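You operate a simulated robot arm through the tools that you are given. There is no shell and no other tool.

Carry out the task below with a simulated robot arm. There is one attempt and no reset: what you move stays moved.

TASK
Leak-test the clamped orange cap and sort it by the word display.
Fine: pump to 400 mbar or more, wait for its word, vent before you free the hold bar, lay the cap on the mat with that word; leave the vent open and the other flat caps.

Only the result counts: the job must be done as asked and must still hold three seconds after the hand-in. Knocking over, shifting, dropping, spilling or breaking anything else fails it. Lids that push on must go on centred and level and be pressed home; caps that screw on are set level and turned clockwise until they are tight.

THE ROBOT
A 7-joint arm with a two-finger parallel gripper, fixed in place. Base frame: the origin is at the foot of the arm, x ahead of it, y to its left, z up. Readings come in mm, degrees, newtons and seconds.
Its first joint turns from -166.0 to 166.0 degrees. Payload 3.43 kg.
The TCP is the grasp point between the finger pads, 34 mm short of the fingertips. In the tool frame z runs along the fingers and y along their closing line. Largest opening 128 mm; finger width 24, thickness 12; the body of the gripper, 48 by 130 mm, starts 96 mm behind the TCP.
Orientation is that of the tool frame in the base frame, as [roll, pitch, yaw] about the fixed x, y, z axes, in that order (R = Rz(yaw) Ry(pitch) Rx(roll)). With the fingers straight down and closing along the base's y, the tool's x points along the base's -x, its y along +y and its z along -z.

THE INTERFACE
- The arm moves only by the tool play_rows. Its argument "motion" is a list of rows, each a list of 7 numbers: the turn, a rotation vector about the base's x, y, z in degrees, then the shift along the base's x, y, z in m, then the finger opening in m, from 0 to 0.128. In form: [[ax, ay, az, tx, ty, tz, grip], ...]. A call has 1 to 20 rows; each row shifts and turns the commanded pose from where the row before left it. Rows are played at 5 a second. More than 50 mm and 8.6 degrees between two rows, or a gripper value outside its range, and nothing of the call is played. Where a pose cannot be reached the arm comes as near as it can. A force on the tool above 50 N (or 10 N above the force at the start of the call, whichever is more), or a blocked arm, ends the call early, and 0.2 s more pass. Each finger travels about 153 mm/s and halts on what it meets, pressing with about 45 N; the grip force reading is that of the motor and also rises with nothing between the fingers. The clock runs only during rows and for 0.2 s after the last one: add rows that do not move to give the fingers time. It gives the time, the measured TCP pose, the force on the tool (base axes), the opening and the grip force at its end, in the units of the frame above (readings bear some noise), with the torque about the TCP (base axes, N m) and any sound that the robot's microphone picked up.
- Cameras (640 x 400 px; columns grow to the right, rows downward): "scene" is fixed at [398.8, -499.2, 1641]; the picture's right is [0.84, -0.55, 0.00], its down [-0.33, -0.50, -0.80] and it looks along [0.44, 0.67, -0.60] (base axes); focal length 373 px, centre (320, 200). "wrist" rides on the gripper at [76, -11, -160] in the tool frame; the picture's right is [0.15, 0.99, 0.00], its down [-0.88, 0.13, -0.46] and it looks along [-0.45, 0.07, 0.89] (tool axes); focal length 234 px, centre (320, 200). There is no depth. A picture from a camera that has moved, and an enlarged one, comes with that camera's place and axes in the base frame and with its lens.
- snapshot(camera): a new picture of that camera. It takes no simulated time.
- inspect(camera, box): a new picture of the part [left, top, right, bottom] of that camera's present view, enlarged. It takes no simulated time.
- hand_in(): hands the job in; it is judged then, once.

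Nothing tells you positions but the pictures and the camera data. Unless the task says otherwise, let go and move clear before handing in.

The tools are called after "Call:" as name(argument=value, ...) on one line, values as JSON. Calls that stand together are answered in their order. play_rows: Moves the arm, as the interface text tells. Its arguments: {"type":"object","properties":{"motion":{"type":"array"}},"required":["motion"]} The other tools are called the same way: snapshot (camera) takes a picture; inspect (camera, box) takes an enlarged picture of a part of a camera's view; hand_in () hands the job in.

At the start:

```text
clock: 0.0
tcp_pos: [639.7, 159.6, 1295.3]
tool_rot: [-180.0, -0.1, -179.9]
force: [-0.6, -0.3, -1.2]
ft_torque: [0.01, -0.01, -0.01]
gripper_width: 128.2
finger_force: 0.0
```

scene: 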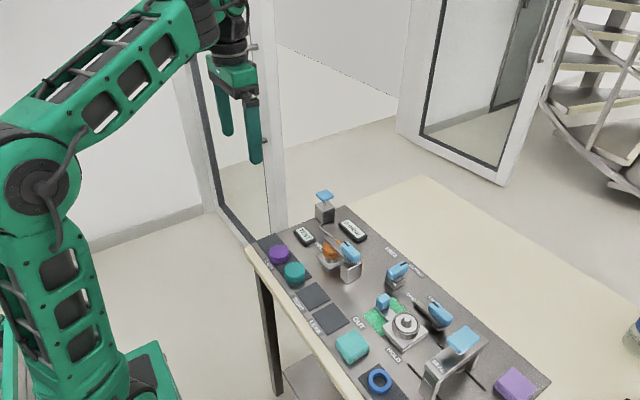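
wrist: 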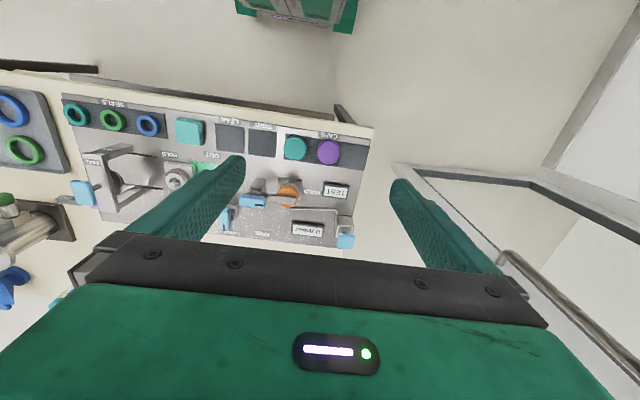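

I see a test bench with levers, mats and caps, and I will enlarge the views to read the labels before moving.

Call:
inspect(camera="scene", box=[240, 180, 400, 280])

Call:
inspect(camera="scene", box=[340, 240, 560, 400])

Call:
inspect(camera="wrist", box=[40, 80, 240, 240])

Call:
inspect(camera="wrist", box=[200, 100, 380, 260])

```text
4.00 times, centred on (320, 230) of scene
camera zoom: at [398.8, -499.2, 1641.0], right [0.84, -0.55, 0.0], down [-0.33, -0.5, -0.8], along [0.44, 0.67, -0.6], focal length 1493 px, centre (320, 80)
```

zoom: 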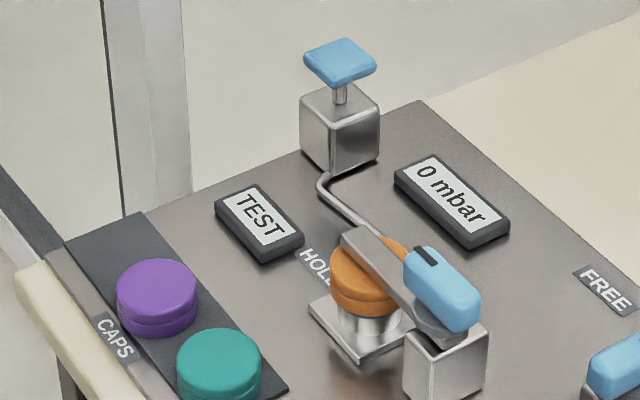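

```text
2.50 times, centred on (450, 320) of scene
camera zoom: at [398.8, -499.2, 1641.0], right [0.84, -0.55, 0.0], down [-0.33, -0.5, -0.8], along [0.44, 0.67, -0.6], focal length 933 px, centre (-5, -100)
```

zoom: 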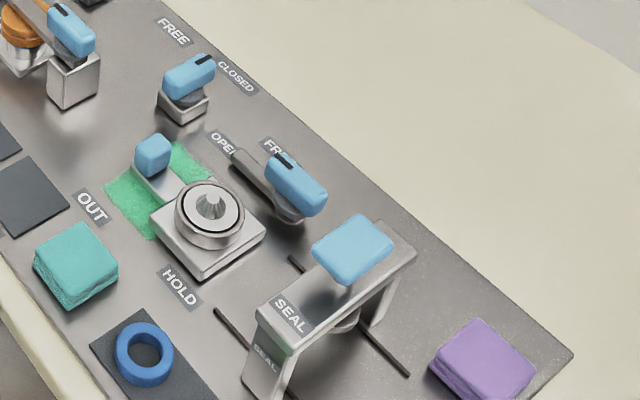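

```text
2.50 times, centred on (140, 160) of wrist
camera zoom: at [564.3, 146.0, 1453.6], right [-0.15, 0.99, 0.0], down [0.88, 0.13, 0.45], along [0.45, 0.07, -0.89], focal length 585 px, centre (770, 300)
```

zoom: 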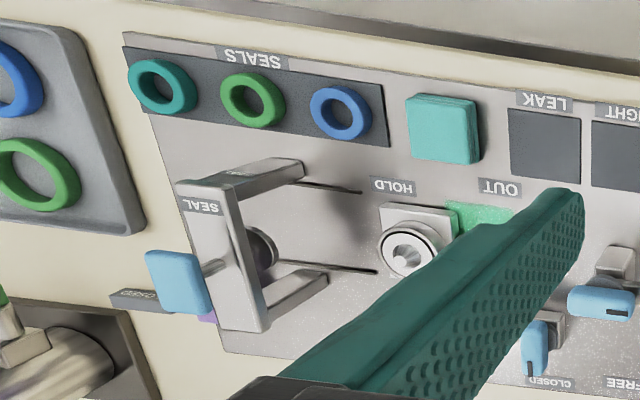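

```text
2.50 times, centred on (290, 180) of wrist
camera zoom: at [564.3, 146.0, 1453.6], right [-0.15, 0.99, 0.0], down [0.88, 0.13, 0.45], along [0.45, 0.07, -0.89], focal length 585 px, centre (395, 250)
```

zoom: 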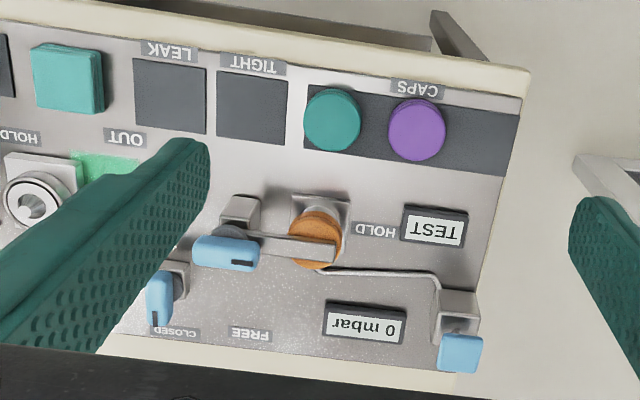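

The orange cap appears to sit near (837, 104, 915) under the hold bar, with the pump in the far-left corner. I'll go lower for a closer look from the wrist camera.

Call:
play_rows(motion=[[0, 0, 0, 0.006, -0.02, -0.04, 0.128], [0, 0, 0, 0.006, -0.02, -0.04, 0.128], [0, 0, 0, 0.006, -0.02, -0.04, 0.128], [0, 0, 0, 0.006, -0.02, -0.04, 0.128], [0, 0, 0, 0, 0, 0, 0.128]])

Call:
snapshot(camera="wrist")

Call:
snapshot(camera="scene")

```text
clock: 1.2
tcp_pos: [648.9, 77.9, 1143.3]
tool_rot: [-179.9, 0.7, 180.0]
force: [-0.7, -0.5, 0.6]
ft_torque: [0.0, -0.02, 0.03]
gripper_width: 127.8
finger_force: 0.1
```

```text
taken
camera wrist: at [570.3, 64.8, 1301.2], right [-0.15, 0.99, 0.0], down [0.88, 0.13, 0.47], along [0.46, 0.07, -0.88], focal length 234 px, centre (320, 200)
```

wrist: 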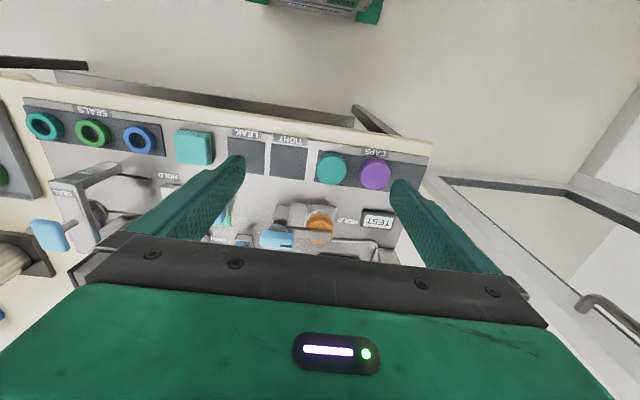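

```text
taken
```

scene: 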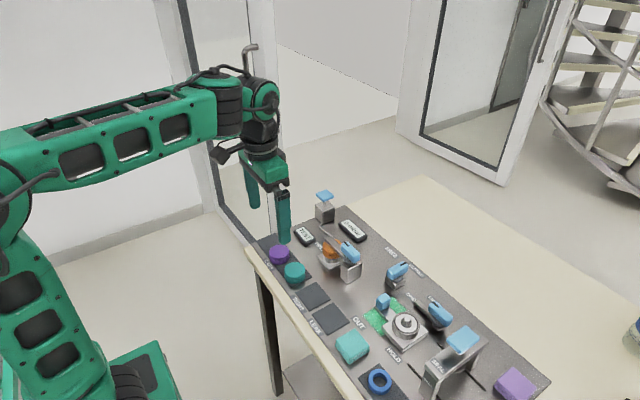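

The bench is ahead of the gripper; I'll move forward at this height so the stations come into the clear part of the wrist view.

Call:
play_rows(motion=[[0, 0, 0, 0.045, 0.0, 0, 0.128], [0, 0, 0, 0.045, 0.0, 0, 0.128], [0, 0, 0, 0.045, 0.0, 0, 0.128], [0, 0, 0, 0.035, 0.0, 0, 0.128], [0, 0, 0, 0, 0, 0, 0.128]])

Call:
snapshot(camera="wrist")

Call:
inspect(camera="wrist", box=[200, 60, 440, 240])

Call:
inspect(camera="wrist", box=[0, 60, 240, 240])

```text
clock: 2.4
tcp_pos: [819.0, 76.9, 1145.9]
tool_rot: [-180.0, 0.6, -180.0]
force: [-0.5, 0.2, -0.8]
ft_torque: [0.01, -0.01, -0.03]
gripper_width: 128.1
finger_force: 0.1
```

```text
taken
camera wrist: at [741.7, 63.4, 1302.9], right [-0.15, 0.99, 0.0], down [0.88, 0.13, 0.47], along [0.46, 0.07, -0.88], focal length 234 px, centre (320, 200)
```

wrist: 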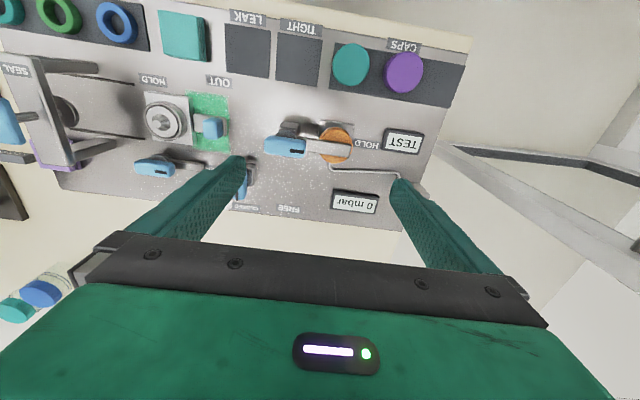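

```text
2.22 times, centred on (320, 150) of wrist
camera zoom: at [741.7, 63.4, 1302.9], right [-0.15, 0.99, 0.0], down [0.88, 0.13, 0.47], along [0.46, 0.07, -0.88], focal length 520 px, centre (320, 311)
```

zoom: 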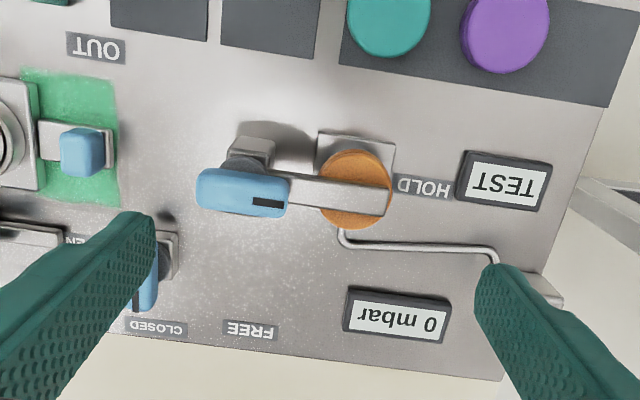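

```text
2.22 times, centred on (120, 150) of wrist
camera zoom: at [741.7, 63.4, 1302.9], right [-0.15, 0.99, 0.0], down [0.88, 0.13, 0.47], along [0.46, 0.07, -0.88], focal length 520 px, centre (764, 311)
```

zoom: 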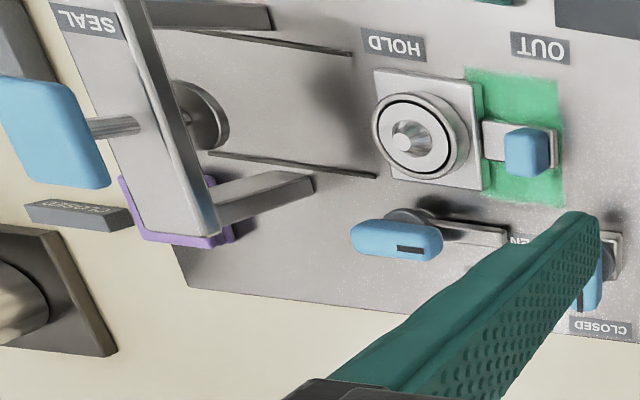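

Triangulated: bench top z≈872, hold knob ≈(836, 27, 966), cap ≈(836, 104, top ~918), vent knob ≈(930, −56, 917), pump head ≈(920, 267, 963). I'll check the vent's position and the labels more closely before pumping.

Call:
inspect(camera="scene", box=[370, 235, 460, 325])

Call:
inspect(camera="scene", box=[290, 180, 380, 290])

Call:
inspect(camera="scene", box=[245, 230, 365, 340])

```text
4.44 times, centred on (415, 280) of scene
camera zoom: at [398.8, -499.2, 1641.0], right [0.84, -0.55, 0.0], down [-0.33, -0.5, -0.8], along [0.44, 0.67, -0.6], focal length 1659 px, centre (-102, -156)
```

zoom: 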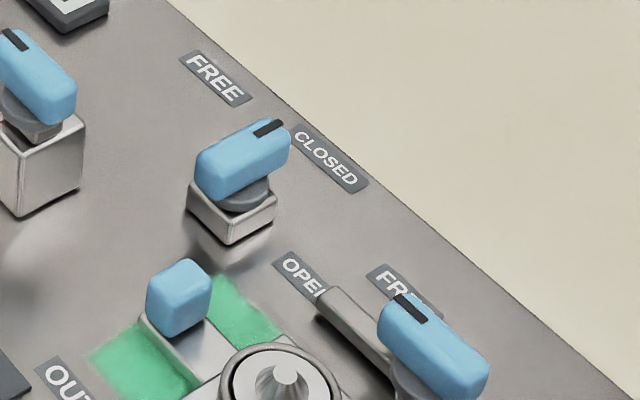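

```text
3.64 times, centred on (335, 235) of scene
camera zoom: at [398.8, -499.2, 1641.0], right [0.84, -0.55, 0.0], down [-0.33, -0.5, -0.8], along [0.44, 0.67, -0.6], focal length 1358 px, centre (266, 73)
```

zoom: 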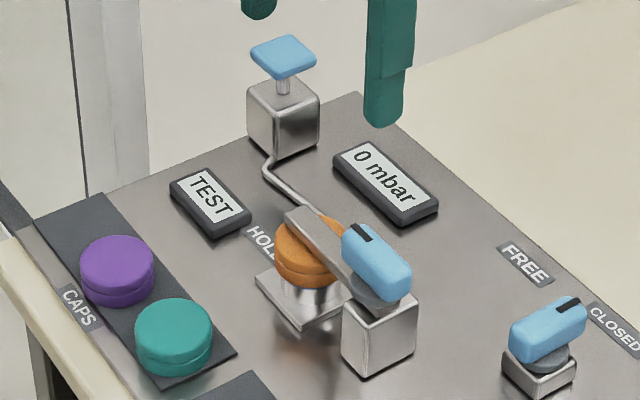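

```text
3.64 times, centred on (305, 285) of scene
camera zoom: at [398.8, -499.2, 1641.0], right [0.84, -0.55, 0.0], down [-0.33, -0.5, -0.8], along [0.44, 0.67, -0.6], focal length 1358 px, centre (374, -109)
```

zoom: 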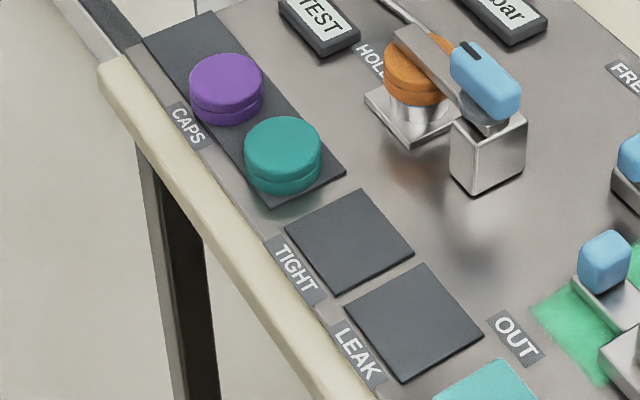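

The vent's black mark points at CLOSED (+x), so the pump can be used now. I'll close the fingers and move over the pump head at about (920, 267).

Call:
play_rows(motion=[[0, 0, 0, 0.02, 0.038, 0, 0.05], [0, 0, 0, 0.02, 0.038, 0, 0.0], [0, 0, 0, 0.02, 0.038, 0, 0.0], [0, 0, 0, 0.02, 0.038, 0, 0.0], [0, 0, 0, 0.02, 0.038, 0, 0.0], [0, 0, 0, 0, 0, -0.03, 0.0], [0, 0, 0, 0, 0, -0.03, 0.0], [0, 0, 0, 0, 0, 0, 0.0], [0, 0, 0, 0, 0, 0, 0.0]])

Call:
snapshot(camera="wrist")

Call:
inspect(camera="scene", box=[270, 130, 390, 230])

```text
clock: 4.4
tcp_pos: [916.0, 268.0, 1082.4]
tool_rot: [179.9, 0.6, -180.0]
force: [-0.6, 0.1, 0.0]
ft_torque: [0.0, 0.0, -0.03]
gripper_width: 0.0
finger_force: 33.0
```

```text
taken
camera wrist: at [837.8, 254.2, 1239.0], right [-0.15, 0.99, 0.0], down [0.88, 0.13, 0.47], along [0.46, 0.07, -0.89], focal length 234 px, centre (320, 200)
```

wrist: 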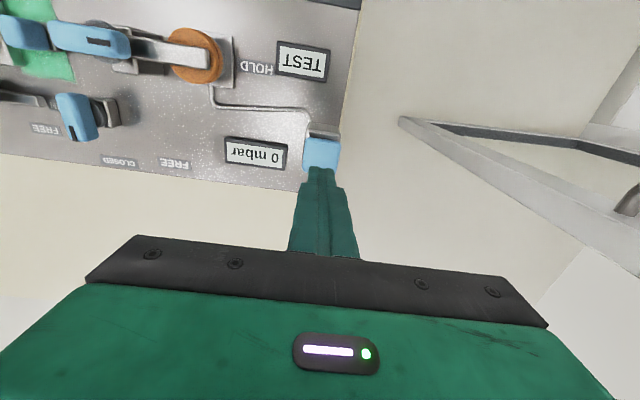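

```text
4.00 times, centred on (330, 180) of scene
camera zoom: at [398.8, -499.2, 1641.0], right [0.84, -0.55, 0.0], down [-0.33, -0.5, -0.8], along [0.44, 0.67, -0.6], focal length 1493 px, centre (280, 280)
```

zoom: 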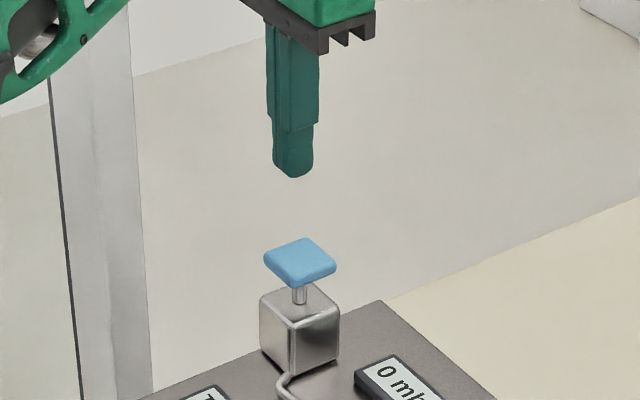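

The closed fingertips are centred over the pump head. I'll descend and press it slowly, watching force.

Call:
play_rows(motion=[[0, 0, 0, 0.002, 0, -0.035, 0.0], [0, 0, 0, 0, 0, -0.03, 0.0], [0, 0, 0, 0, 0, -0.01, 0.0], [0, 0, 0, 0, 0, -0.006, 0.0], [0, 0, 0, 0, 0, -0.006, 0.0], [0, 0, 0, 0, 0, 0, 0.0]])

Call:
inspect(camera="scene", box=[270, 150, 390, 250])

```text
clock: 5.8
tcp_pos: [920.5, 267.9, 996.0]
tool_rot: [179.9, 0.7, -179.9]
force: [0.5, 0.2, 2.1]
ft_torque: [0.02, 0.0, 0.01]
gripper_width: 0.1
finger_force: 33.2
```

```text
4.00 times, centred on (330, 200) of scene
camera zoom: at [398.8, -499.2, 1641.0], right [0.84, -0.55, 0.0], down [-0.33, -0.5, -0.8], along [0.44, 0.67, -0.6], focal length 1493 px, centre (280, 200)
```

zoom: 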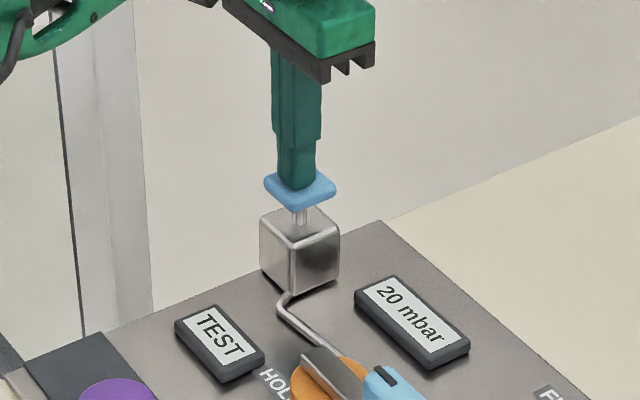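

Contact made and the display moved to 20 mbar. I'll press further.

Call:
play_rows(motion=[[0, 0, 0, 0, 0, -0.006, 0.0], [0, 0, 0, 0, 0, -0.006, 0.0], [0, 0, 0, 0, 0, 0, 0.0]])

Call:
inspect(camera="scene", box=[270, 150, 390, 250])

```text
clock: 6.6
tcp_pos: [920.5, 268.4, 984.5]
tool_rot: [179.8, 0.6, 179.9]
force: [2.2, 1.4, 5.2]
ft_torque: [0.07, -0.04, -0.06]
gripper_width: 0.1
finger_force: 32.9
heard: click
```

```text
4.00 times, centred on (330, 200) of scene
camera zoom: at [398.8, -499.2, 1641.0], right [0.84, -0.55, 0.0], down [-0.33, -0.5, -0.8], along [0.44, 0.67, -0.6], focal length 1493 px, centre (280, 200)
```

zoom: 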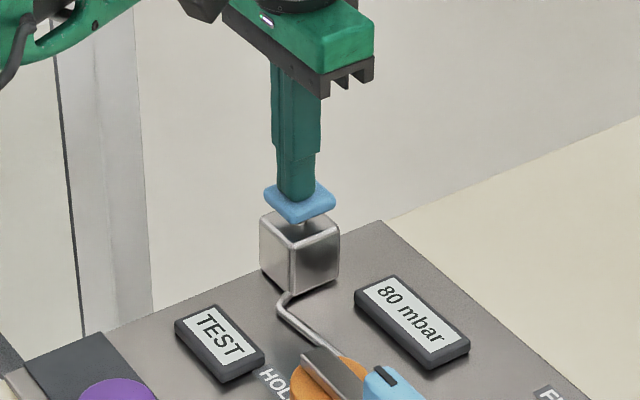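

One full stroke clicked and gives about 80 mbar. I'll play several more strokes.

Call:
play_rows(motion=[[0, 0, 0, 0, 0, 0.012, 0.0], [0, 0, 0, 0, 0, 0.012, 0.0], [0, 0, 0, 0, 0, 0, 0.0], [0, 0, 0, 0, 0, -0.012, 0.0], [0, 0, 0, 0, 0, -0.012, 0.0], [0, 0, 0, 0, 0, 0, 0.0], [0, 0, 0, 0, 0, 0.012, 0.0], [0, 0, 0, 0, 0, 0.012, 0.0], [0, 0, 0, 0, 0, 0, 0.0], [0, 0, 0, 0, 0, -0.012, 0.0], [0, 0, 0, 0, 0, -0.012, 0.0], [0, 0, 0, 0, 0, 0, 0.0]])

Call:
inspect(camera="scene", box=[270, 150, 390, 250])

```text
clock: 9.2
tcp_pos: [921.2, 268.1, 986.1]
tool_rot: [179.9, 0.7, -180.0]
force: [0.1, -2.8, 4.1]
ft_torque: [-0.1, 0.02, 0.02]
gripper_width: 0.0
finger_force: 33.0
heard: click, click
```

```text
4.00 times, centred on (330, 200) of scene
camera zoom: at [398.8, -499.2, 1641.0], right [0.84, -0.55, 0.0], down [-0.33, -0.5, -0.8], along [0.44, 0.67, -0.6], focal length 1493 px, centre (280, 200)
```

zoom: 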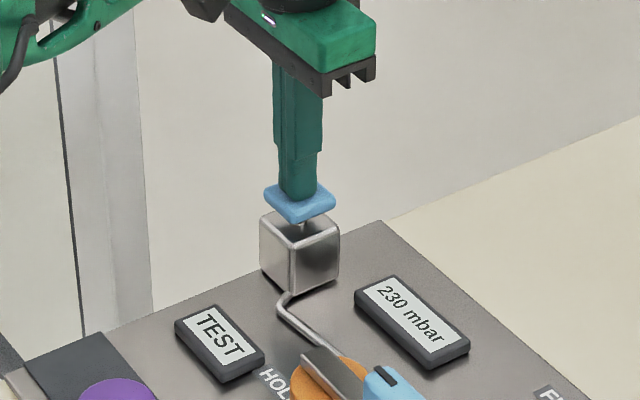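

Pressure is 230 mbar, about 75 per stroke. Three more strokes should pass 400.

Call:
play_rows(motion=[[0, 0, 0, 0, 0, 0.012, 0.0], [0, 0, 0, 0, 0, 0.012, 0.0], [0, 0, 0, 0, 0, 0, 0.0], [0, 0, 0, 0, 0, -0.012, 0.0], [0, 0, 0, 0, 0, -0.013, 0.0], [0, 0, 0, 0, 0, 0, 0.0], [0, 0, 0, 0, 0, 0.012, 0.0], [0, 0, 0, 0, 0, 0.012, 0.0], [0, 0, 0, 0, 0, 0, 0.0], [0, 0, 0, 0, 0, -0.012, 0.0], [0, 0, 0, 0, 0, -0.012, 0.0], [0, 0, 0, 0, 0, 0, 0.0], [0, 0, 0, 0, 0, 0.012, 0.0], [0, 0, 0, 0, 0, 0.012, 0.0], [0, 0, 0, 0, 0, 0, 0.0], [0, 0, 0, 0, 0, -0.012, 0.0], [0, 0, 0, 0, 0, -0.012, 0.0], [0, 0, 0, 0, 0, 0, 0.0]])

Call:
inspect(camera="scene", box=[270, 150, 390, 250])

```text
clock: 13.0
tcp_pos: [920.5, 269.1, 985.7]
tool_rot: [179.9, 0.7, -180.0]
force: [1.0, 4.1, 4.6]
ft_torque: [0.2, -0.01, -0.06]
gripper_width: 0.0
finger_force: 33.3
heard: click, click
```

```text
4.00 times, centred on (330, 200) of scene
camera zoom: at [398.8, -499.2, 1641.0], right [0.84, -0.55, 0.0], down [-0.33, -0.5, -0.8], along [0.44, 0.67, -0.6], focal length 1493 px, centre (280, 200)
```

zoom: 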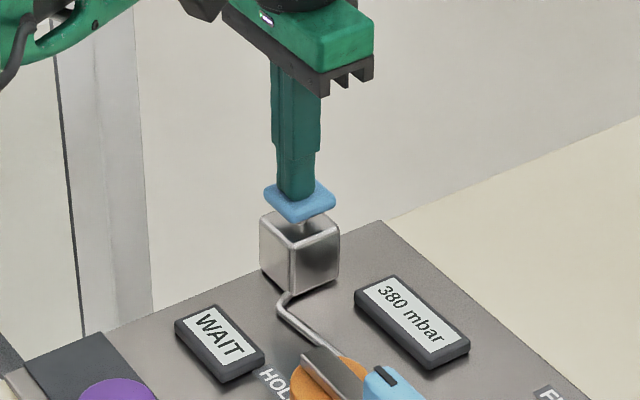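

The display now shows WAIT at 380 mbar. I'll lift clear of the pump and wait to see how the pressure behaves.

Call:
play_rows(motion=[[0, 0, 0, 0, 0, 0.012, 0.0], [0, 0, 0, 0, 0, 0.012, 0.0], [0, 0, 0, 0, 0, 0.0, 0.0]])

Call:
inspect(camera="scene", box=[270, 150, 390, 250])

```text
clock: 13.8
tcp_pos: [919.6, 269.8, 1006.4]
tool_rot: [-180.0, 0.6, 179.9]
force: [-0.1, -0.1, -0.6]
ft_torque: [0.01, -0.03, -0.02]
gripper_width: 0.0
finger_force: 33.3
```

```text
4.00 times, centred on (330, 200) of scene
camera zoom: at [398.8, -499.2, 1641.0], right [0.84, -0.55, 0.0], down [-0.33, -0.5, -0.8], along [0.44, 0.67, -0.6], focal length 1493 px, centre (280, 200)
```

zoom: 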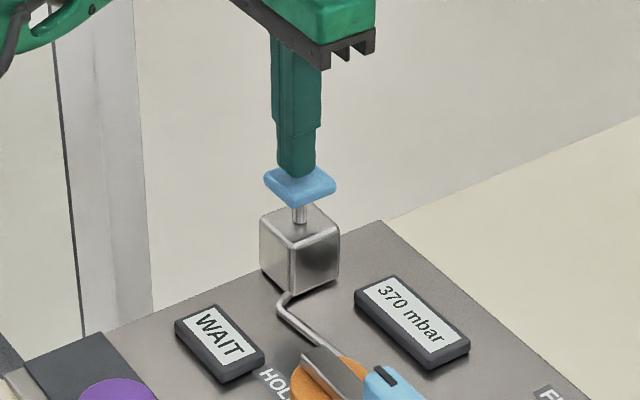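

Pressure is drifting down (370) and I can't be sure it peaked above 400, as one stroke gave no click. I'll add one more full stroke to be safe.

Call:
play_rows(motion=[[0, 0, 0, 0, 0, -0.012, 0.0], [0, 0, 0, 0, 0, -0.014, 0.0], [0, 0, 0, 0, 0, 0, 0.0]])

Call:
inspect(camera="scene", box=[270, 150, 390, 250])

```text
clock: 14.6
tcp_pos: [919.6, 267.6, 982.7]
tool_rot: [179.9, 0.6, 179.9]
force: [4.0, 0.0, 6.6]
ft_torque: [0.0, -0.03, -0.02]
gripper_width: 0.0
finger_force: 33.4
heard: click
```

```text
4.00 times, centred on (330, 200) of scene
camera zoom: at [398.8, -499.2, 1641.0], right [0.84, -0.55, 0.0], down [-0.33, -0.5, -0.8], along [0.44, 0.67, -0.6], focal length 1493 px, centre (280, 200)
```

zoom: 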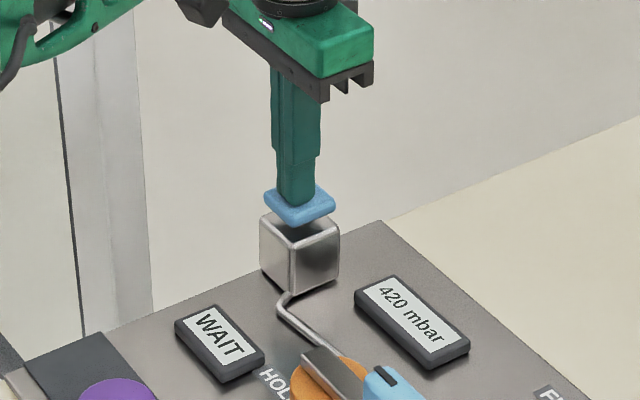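

The display reads 420 mbar and WAIT. I'll lift off and wait for the word.

Call:
play_rows(motion=[[0, 0, 0, 0, 0, 0.02, 0.0], [0, 0, 0, 0, 0, 0.03, 0.0], [0, 0, 0, 0, 0, 0.03, 0.0], [0, 0, 0, 0, 0, 0, 0.0]])

Call:
inspect(camera="scene", box=[270, 150, 390, 250])

```text
clock: 15.6
tcp_pos: [919.2, 269.7, 1060.8]
tool_rot: [-180.0, 0.6, -180.0]
force: [-0.4, 0.1, 0.2]
ft_torque: [0.0, -0.03, 0.0]
gripper_width: 0.0
finger_force: 33.4
```

```text
4.00 times, centred on (330, 200) of scene
camera zoom: at [398.8, -499.2, 1641.0], right [0.84, -0.55, 0.0], down [-0.33, -0.5, -0.8], along [0.44, 0.67, -0.6], focal length 1493 px, centre (280, 200)
```

zoom: 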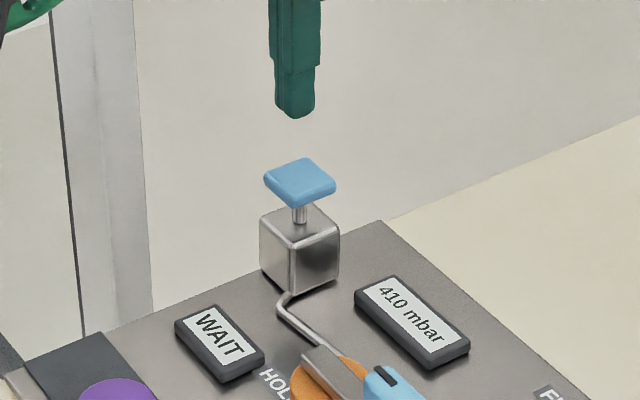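

Still WAIT at 410 mbar. While it settles, I'll move over to the vent knob at about (930, −56) without touching anything, opening the fingers on the way.

Call:
play_rows(motion=[[0, 0, 0, 0.0, -0.04, 0.01, 0.0], [0, 0, 0, 0.001, -0.047, 0.0, 0.02], [0, 0, 0, 0.002, -0.047, 0, 0.06], [0, 0, 0, 0.002, -0.047, 0, 0.06], [0, 0, 0, 0.002, -0.047, 0, 0.06], [0, 0, 0, 0.002, -0.047, 0, 0.06], [0, 0, 0, 0.001, -0.047, 0, 0.06], [0, 0, 0, 0, 0, 0, 0.06]])

Call:
snapshot(camera="wrist")

Call:
snapshot(camera="scene")

Call:
inspect(camera="scene", box=[270, 150, 390, 250])

```text
clock: 17.4
tcp_pos: [929.9, -53.8, 1070.1]
tool_rot: [179.9, 0.8, -180.0]
force: [-0.1, -0.5, -0.4]
ft_torque: [-0.03, 0.0, 0.01]
gripper_width: 60.0
finger_force: 0.1
```

```text
taken
camera wrist: at [852.5, -67.3, 1227.2], right [-0.15, 0.99, 0.0], down [0.88, 0.13, 0.47], along [0.46, 0.07, -0.88], focal length 234 px, centre (320, 200)
```

wrist: 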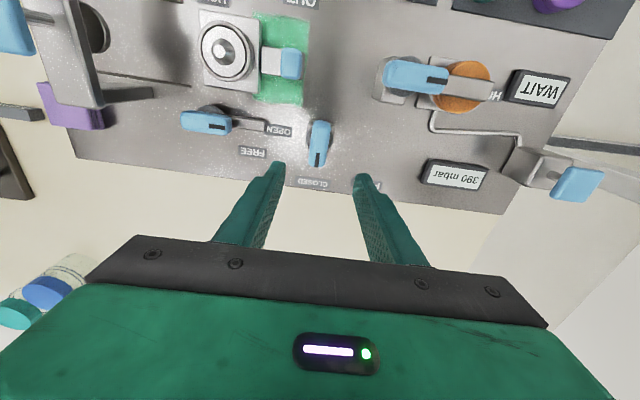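

```text
taken
```

scene: 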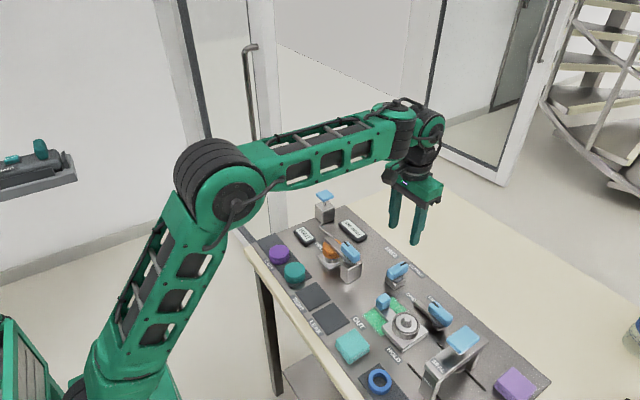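

```text
4.00 times, centred on (330, 200) of scene
camera zoom: at [398.8, -499.2, 1641.0], right [0.84, -0.55, 0.0], down [-0.33, -0.5, -0.8], along [0.44, 0.67, -0.6], focal length 1493 px, centre (280, 200)
```

zoom: 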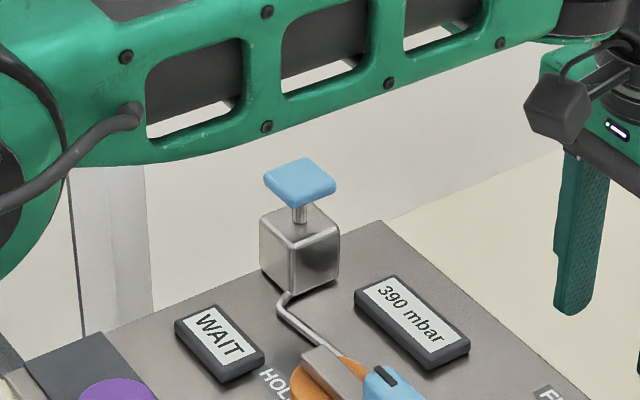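

The vent knob lies under the gripper at about (929, −57). I'll hold still and wait for the word.

Call:
play_rows(motion=[[0, 0, 0, 0, -0.003, 0, 0.06], [0, 0, 0, 0, 0, 0, 0.06], [0, 0, 0, 0, 0, 0, 0.06], [0, 0, 0, 0, 0, 0, 0.06], [0, 0, 0, 0, 0, 0, 0.06], [0, 0, 0, 0, 0, 0, 0.06], [0, 0, 0, 0, 0, 0, 0.06], [0, 0, 0, 0, 0, 0, 0.06], [0, 0, 0, 0, 0, 0, 0.06], [0, 0, 0, 0, 0, 0, 0.06]])

Call:
inspect(camera="scene", box=[270, 150, 390, 250])

```text
clock: 19.6
tcp_pos: [929.5, -56.9, 1070.1]
tool_rot: [179.9, 0.6, -180.0]
force: [1.2, 1.1, -0.6]
ft_torque: [0.03, -0.01, 0.0]
gripper_width: 59.8
finger_force: 0.0
```

```text
4.00 times, centred on (330, 200) of scene
camera zoom: at [398.8, -499.2, 1641.0], right [0.84, -0.55, 0.0], down [-0.33, -0.5, -0.8], along [0.44, 0.67, -0.6], focal length 1493 px, centre (280, 200)
```

zoom: 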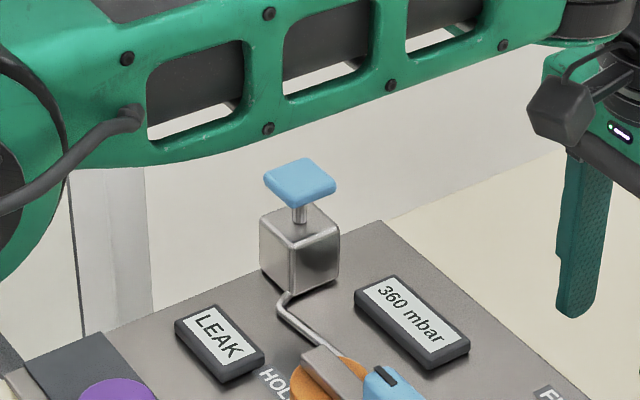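

The word is LEAK. Now I'll lower onto the vent knob and grip it.

Call:
play_rows(motion=[[0, 0, 0, 0, 0, -0.045, 0.06], [0, 0, 0, 0, 0, -0.045, 0.06], [0, 0, 0, 0, 0, -0.02, 0.06], [0, 0, 0, 0, 0, -0.015, 0.06], [0, 0, 0, 0, 0, 0, 0.06]])

Call:
snapshot(camera="wrist")

Call:
inspect(camera="scene", box=[350, 210, 470, 310])

```text
clock: 20.8
tcp_pos: [929.8, -55.5, 945.7]
tool_rot: [179.9, 0.6, -180.0]
force: [0.0, 0.0, 0.1]
ft_torque: [0.0, 0.03, 0.03]
gripper_width: 59.8
finger_force: 0.1
```

```text
taken
camera wrist: at [852.2, -68.2, 1103.2], right [-0.15, 0.99, 0.0], down [0.88, 0.13, 0.47], along [0.46, 0.07, -0.88], focal length 234 px, centre (320, 200)
```

wrist: 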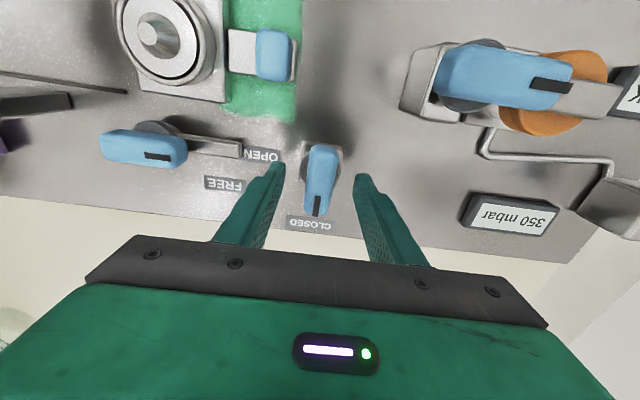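

```text
4.00 times, centred on (410, 260) of scene
camera zoom: at [398.8, -499.2, 1641.0], right [0.84, -0.55, 0.0], down [-0.33, -0.5, -0.8], along [0.44, 0.67, -0.6], focal length 1493 px, centre (-40, -40)
```

zoom: 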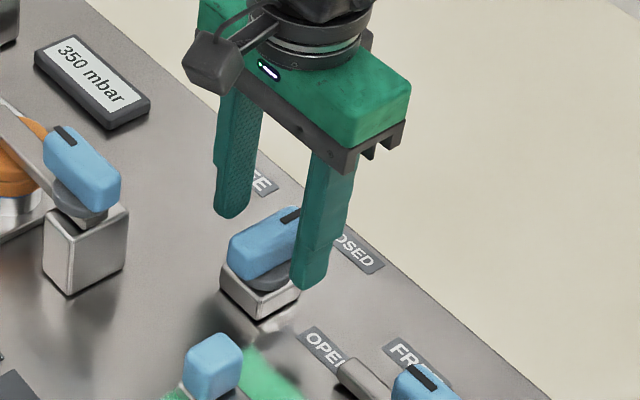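

Fingers straddle the vent knob; its centre looks nearer x≈925. I'll centre, close to measure its width, then loosen slightly.

Call:
play_rows(motion=[[0, 0, 0, -0.005, -0.0015, -0.003, 0.06], [0, 0, 0, 0, 0, 0, 0.03], [0, 0, 0, 0, 0, 0, 0.0], [0, 0, 0, 0, 0, 0, 0.0]])

Call:
snapshot(camera="wrist")

```text
clock: 21.8
tcp_pos: [924.4, -55.9, 944.7]
tool_rot: [180.0, 0.7, -179.8]
force: [-0.7, 19.7, -1.1]
ft_torque: [0.46, -0.62, -0.16]
gripper_width: 23.5
finger_force: 44.9
```

```text
taken
camera wrist: at [846.8, -68.6, 1100.7], right [-0.15, 0.99, 0.0], down [0.87, 0.13, 0.47], along [0.46, 0.07, -0.88], focal length 234 px, centre (320, 200)
```

wrist: 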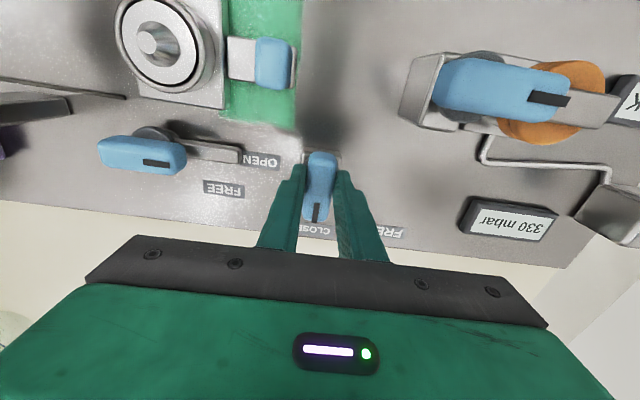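

Knob gripped at 23.5 mm. I'll shift +1 mm in y, loosen slightly, and turn clockwise 90° (from CLOSED +x to OPEN −y) in steps.

Call:
play_rows(motion=[[0, 0, 0, 0, 0.0015, 0, 0.027], [0, 0, -8.2, 0, 0, 0, 0.027], [0, 0, -8.2, 0, 0, 0, 0.027], [0, 0, -8.2, 0, 0, 0, 0.027], [0, 0, 0, 0, 0, 0, 0.027]])

Call:
snapshot(camera="wrist")

```text
clock: 23.0
tcp_pos: [925.6, -54.4, 942.8]
tool_rot: [-179.9, 0.7, 155.3]
force: [2.4, 2.8, -1.1]
ft_torque: [0.06, -0.02, 0.02]
gripper_width: 28.7
finger_force: 2.1
```

```text
taken
camera wrist: at [849.8, -35.1, 1100.8], right [0.28, 0.96, 0.0], down [0.85, -0.25, 0.47], along [0.45, -0.13, -0.88], focal length 234 px, centre (320, 200)
```

wrist: 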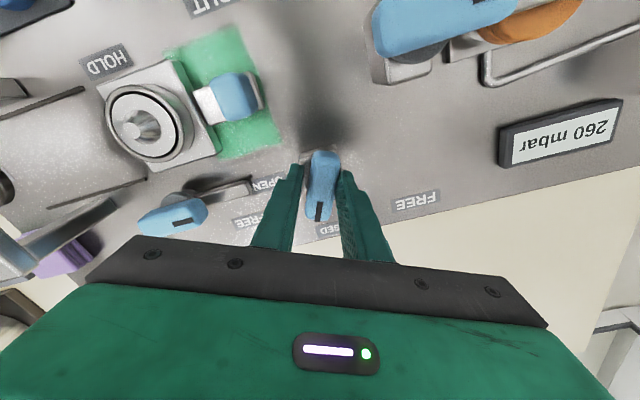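

The knob is turning with the gripper and the pressure is falling. I'll continue the turn to OPEN.

Call:
play_rows(motion=[[0, 0, -8.2, 0, 0, 0, 0.027], [0, 0, -8.2, 0, 0, 0, 0.027], [0, 0, -8.2, 0, 0, 0, 0.027], [0, 0, -8.2, 0, 0, 0, 0.027], [0, 0, -8.2, 0, 0, 0, 0.027], [0, 0, -8.2, 0, 0, 0, 0.027], [0, 0, -8.2, 0, 0, 0, 0.027], [0, 0, -8.2, 0, 0, 0, 0.027], [0, 0, 0, 0, 0, 0, 0.027]])

Call:
snapshot(camera="wrist")

Call:
inspect(camera="scene", box=[290, 190, 470, 320])

```text
clock: 25.0
tcp_pos: [924.0, -55.6, 942.8]
tool_rot: [179.9, 0.7, 89.8]
force: [11.6, 2.2, 1.6]
ft_torque: [0.2, -0.34, 0.17]
gripper_width: 33.6
finger_force: 6.0
```

```text
taken
camera wrist: at [913.7, 20.0, 1099.9], right [0.99, 0.14, 0.0], down [0.13, -0.88, 0.47], along [0.06, -0.46, -0.88], focal length 234 px, centre (320, 200)
```

wrist: 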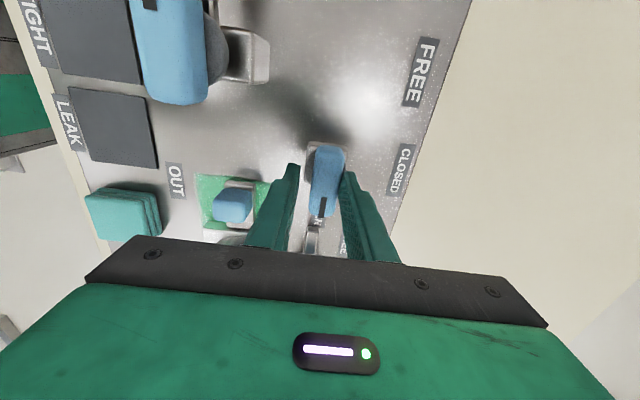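

```text
3.08 times, centred on (380, 255) of scene
camera zoom: at [398.8, -499.2, 1641.0], right [0.84, -0.55, 0.0], down [-0.33, -0.5, -0.8], along [0.44, 0.67, -0.6], focal length 1149 px, centre (135, 31)
```

zoom: 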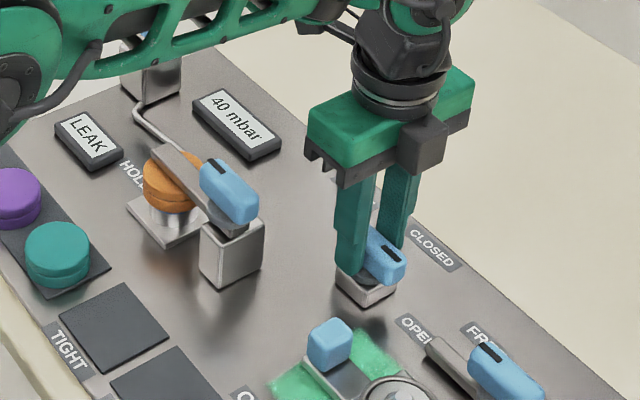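

The knob is near OPEN and pressure is down to 40 mbar, but the fingers were spread a bit, so it may lag. I'll look closely.

Call:
inspect(camera="wrist", box=[260, 130, 400, 260])

Call:
inspect(camera="scene", box=[380, 240, 440, 300])

```text
3.08 times, centred on (330, 195) of wrist
camera zoom: at [913.7, 20.0, 1099.9], right [0.99, 0.14, 0.0], down [0.13, -0.88, 0.47], along [0.06, -0.46, -0.88], focal length 720 px, centre (289, 215)
```

zoom: 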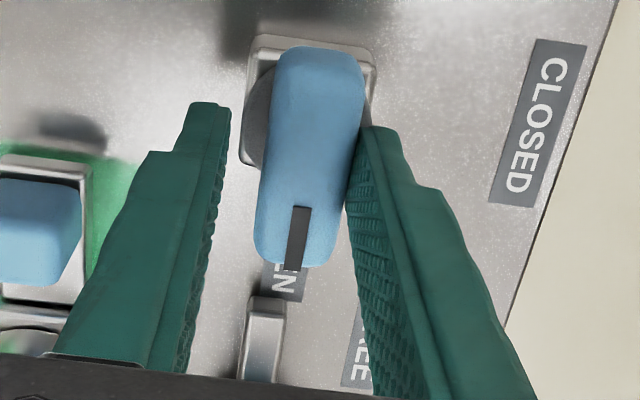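

```text
6.67 times, centred on (410, 270) of scene
camera zoom: at [398.8, -499.2, 1641.0], right [0.84, -0.55, 0.0], down [-0.33, -0.5, -0.8], along [0.44, 0.67, -0.6], focal length 2489 px, centre (-280, -267)
```

zoom: 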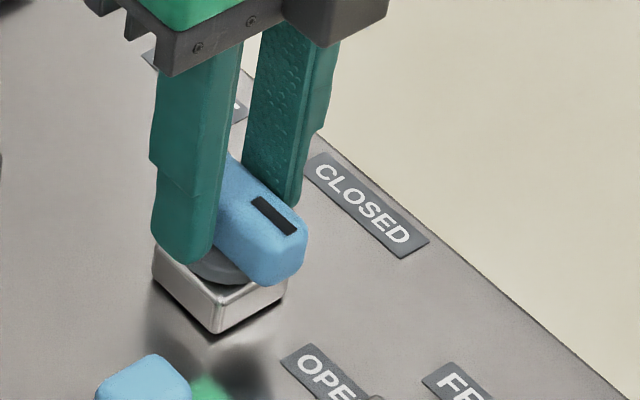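

The knob is parallel to its block and pointing at OPEN. I'll open the fingers, rise and check.

Call:
play_rows(motion=[[0, 0, 0, 0.003, 0, 0, 0.06], [0, 0, 0, 0, 0, 0, 0.06], [0, 0, 0, 0, 0, 0.04, 0.06], [0, 0, 0, 0, 0, 0.04, 0.06], [0, 0, 0, 0, 0, 0.04, 0.06], [0, 0, 0, 0, 0, 0, 0.06]])

Call:
snapshot(camera="wrist")

Call:
inspect(camera="scene", box=[290, 200, 460, 320])

Call:
inspect(camera="wrist", box=[200, 60, 440, 220])

```text
clock: 26.4
tcp_pos: [929.2, -57.6, 1061.9]
tool_rot: [-179.9, 0.8, 89.8]
force: [0.1, 0.1, 0.1]
ft_torque: [0.03, 0.01, 0.0]
gripper_width: 60.1
finger_force: 0.0
```

```text
taken
camera wrist: at [916.5, 19.0, 1219.6], right [0.99, 0.14, 0.0], down [0.13, -0.87, 0.47], along [0.07, -0.46, -0.88], focal length 234 px, centre (320, 200)
```

wrist: 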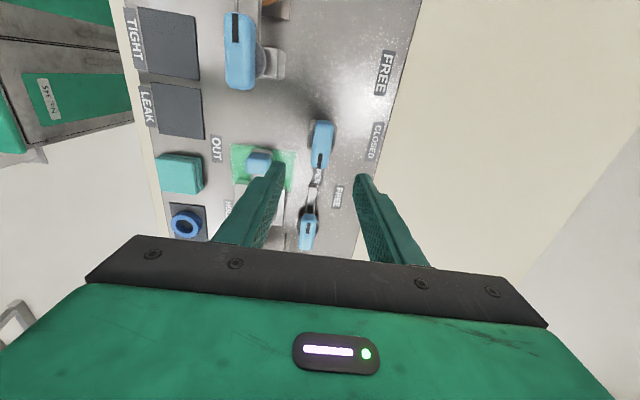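

```text
3.33 times, centred on (375, 260) of scene
camera zoom: at [398.8, -499.2, 1641.0], right [0.84, -0.55, 0.0], down [-0.33, -0.5, -0.8], along [0.44, 0.67, -0.6], focal length 1244 px, centre (137, 0)
```

zoom: 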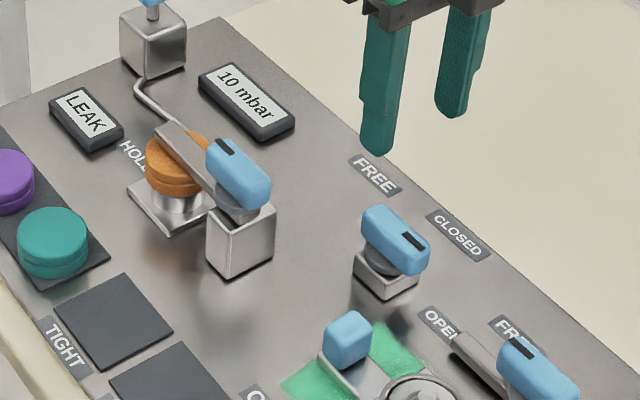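

```text
2.50 times, centred on (320, 140) of wrist
camera zoom: at [916.5, 19.0, 1219.6], right [0.99, 0.14, 0.0], down [0.13, -0.87, 0.47], along [0.07, -0.46, -0.88], focal length 585 px, centre (320, 350)
```

zoom: 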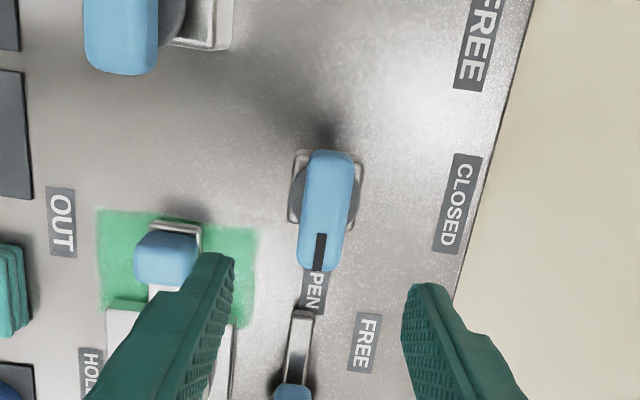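

Vent is at OPEN and pressure is 10 mbar, heading to zero. I'll swing the wrist back +180° (for turning room) while moving above the hold knob at about (837, 26).

Call:
play_rows(motion=[[0, 0, 8.5, -0.0046, 0.0042, 0.001, 0.06], [0, 0, 8.5, -0.0046, 0.0042, 0.001, 0.06], [0, 0, 8.5, -0.0046, 0.0042, 0.001, 0.06], [0, 0, 8.5, -0.0046, 0.0042, 0.001, 0.06], [0, 0, 8.5, -0.0046, 0.0042, 0.001, 0.06], [0, 0, 8.5, -0.0046, 0.0042, 0.001, 0.06], [0, 0, 8.5, -0.0046, 0.0042, 0.001, 0.06], [0, 0, 8.5, -0.0046, 0.0042, 0.001, 0.06], [0, 0, 8.5, -0.0046, 0.0042, 0.001, 0.06], [0, 0, 8.5, -0.0046, 0.0042, 0.001, 0.06], [0, 0, 8.5, -0.0046, 0.0042, 0.001, 0.06], [0, 0, 8.5, -0.0046, 0.0042, 0.001, 0.06], [0, 0, 8.5, -0.0046, 0.0042, 0.001, 0.06], [0, 0, 8.5, -0.0046, 0.0042, 0.001, 0.06], [0, 0, 8.5, -0.0046, 0.0042, 0.001, 0.06], [0, 0, 8.5, -0.0046, 0.0042, 0.001, 0.06], [0, 0, 8.5, -0.0046, 0.0042, 0.001, 0.06], [0, 0, 8.5, -0.0046, 0.0042, 0.001, 0.06], [0, 0, 8.5, -0.0046, 0.0042, 0.001, 0.06], [0, 0, 8.5, -0.0046, 0.0042, 0.001, 0.06]])

Call:
snapshot(camera="scene")

```text
clock: 30.6
tcp_pos: [836.0, 28.6, 1081.4]
tool_rot: [179.8, 0.8, -100.0]
force: [0.0, -0.5, -0.9]
ft_torque: [0.01, 0.02, 0.02]
gripper_width: 60.1
finger_force: 0.0
```

```text
taken
```

scene: 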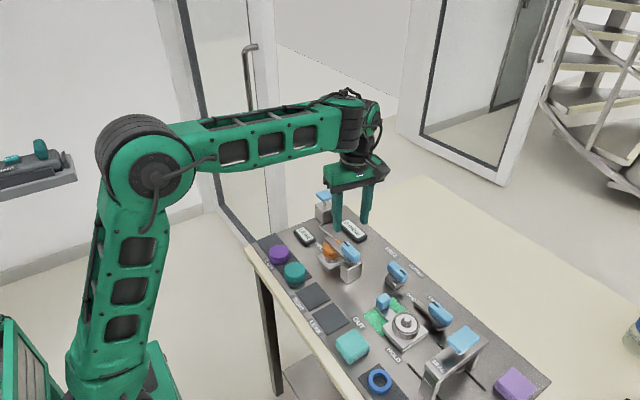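

The wrist reached −100° with no trouble. I'll finish the turn to −90° and look down at the hold knob.

Call:
play_rows(motion=[[0, 0, 8.0, 0, 0, 0, 0.06], [0, 0, 2.0, 0, 0, -0.02, 0.06], [0, 0, 0, 0, 0, 0, 0.06]])

Call:
snapshot(camera="wrist")

Call:
inspect(camera="wrist", box=[220, 80, 420, 240])

Call:
inspect(camera="scene", box=[290, 200, 410, 300])

```text
clock: 31.4
tcp_pos: [836.4, 27.2, 1064.5]
tool_rot: [179.9, 0.8, -90.1]
force: [-0.4, -0.4, 1.0]
ft_torque: [-0.01, 0.01, 0.01]
gripper_width: 60.2
finger_force: 0.0
```

```text
taken
camera wrist: at [847.3, -51.3, 1220.8], right [-0.99, -0.14, 0.0], down [-0.13, 0.87, 0.47], along [-0.07, 0.46, -0.88], focal length 234 px, centre (320, 200)
```

wrist: 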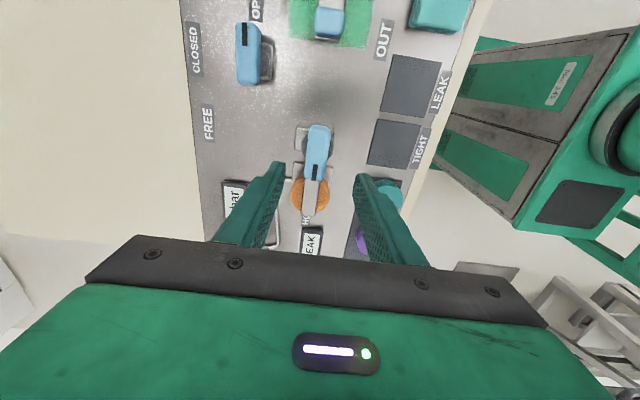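

```text
2.50 times, centred on (320, 160) of wrist
camera zoom: at [847.3, -51.3, 1220.8], right [-0.99, -0.14, 0.0], down [-0.13, 0.87, 0.47], along [-0.07, 0.46, -0.88], focal length 585 px, centre (320, 300)
```

zoom: 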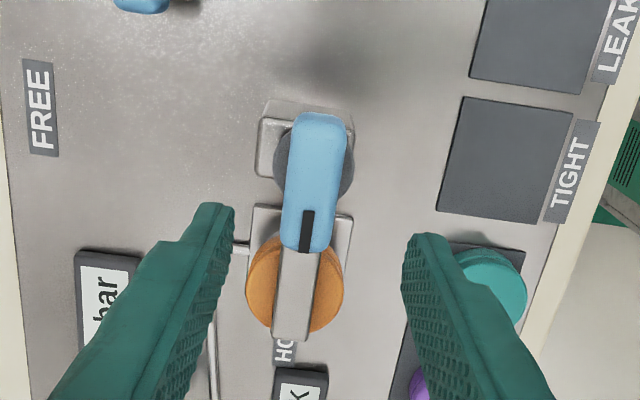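

```text
4.00 times, centred on (350, 250) of scene
camera zoom: at [398.8, -499.2, 1641.0], right [0.84, -0.55, 0.0], down [-0.33, -0.5, -0.8], along [0.44, 0.67, -0.6], focal length 1493 px, centre (200, 0)
```

zoom: 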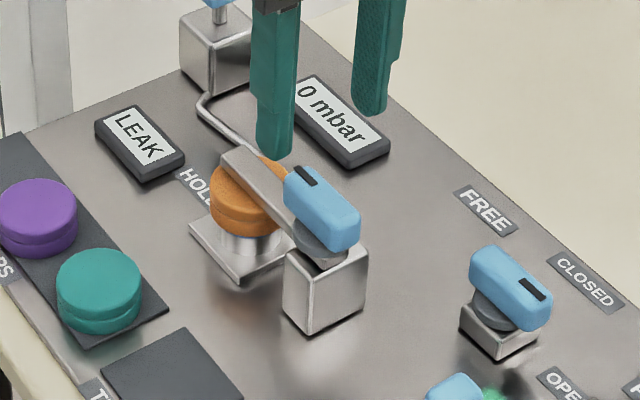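

Pressure reads 0 mbar, so the hold bar may be freed. I take the hold pivot at about (837, 23); I'll lower the fingers around its knob.

Call:
play_rows(motion=[[0, 0, 0, 0.001, -0.0045, -0.03, 0.06], [0, 0, 0, 0, 0, -0.025, 0.06], [0, 0, 0, 0, 0, -0.012, 0.06], [0, 0, 0, 0, 0, 0, 0.06]])

Call:
inspect(camera="wrist", box=[220, 100, 420, 260])

Call:
inspect(camera="scene", box=[310, 210, 390, 290])

```text
clock: 32.4
tcp_pos: [838.0, 24.1, 995.1]
tool_rot: [179.9, 0.7, -90.2]
force: [-0.2, 0.6, 0.5]
ft_torque: [0.01, -0.01, 0.01]
gripper_width: 60.3
finger_force: 0.0
```

```text
2.50 times, centred on (320, 180) of wrist
camera zoom: at [849.0, -56.0, 1151.7], right [-0.99, -0.14, 0.0], down [-0.13, 0.87, 0.47], along [-0.07, 0.46, -0.88], focal length 585 px, centre (320, 250)
```

zoom: 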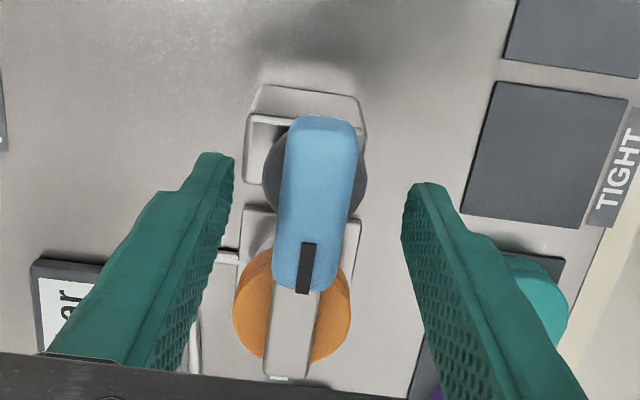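

```text
5.00 times, centred on (350, 250) of scene
camera zoom: at [398.8, -499.2, 1641.0], right [0.84, -0.55, 0.0], down [-0.33, -0.5, -0.8], along [0.44, 0.67, -0.6], focal length 1867 px, centre (170, -50)
```

zoom: 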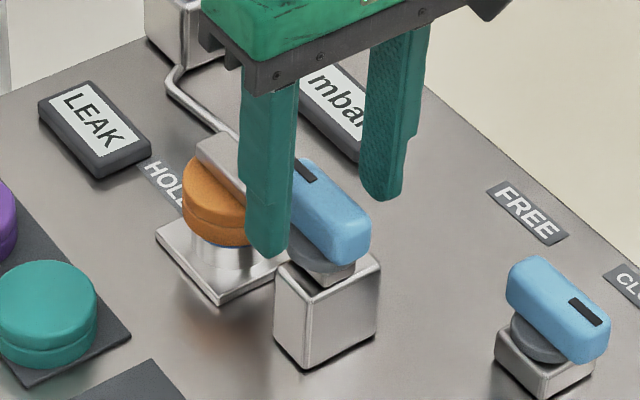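

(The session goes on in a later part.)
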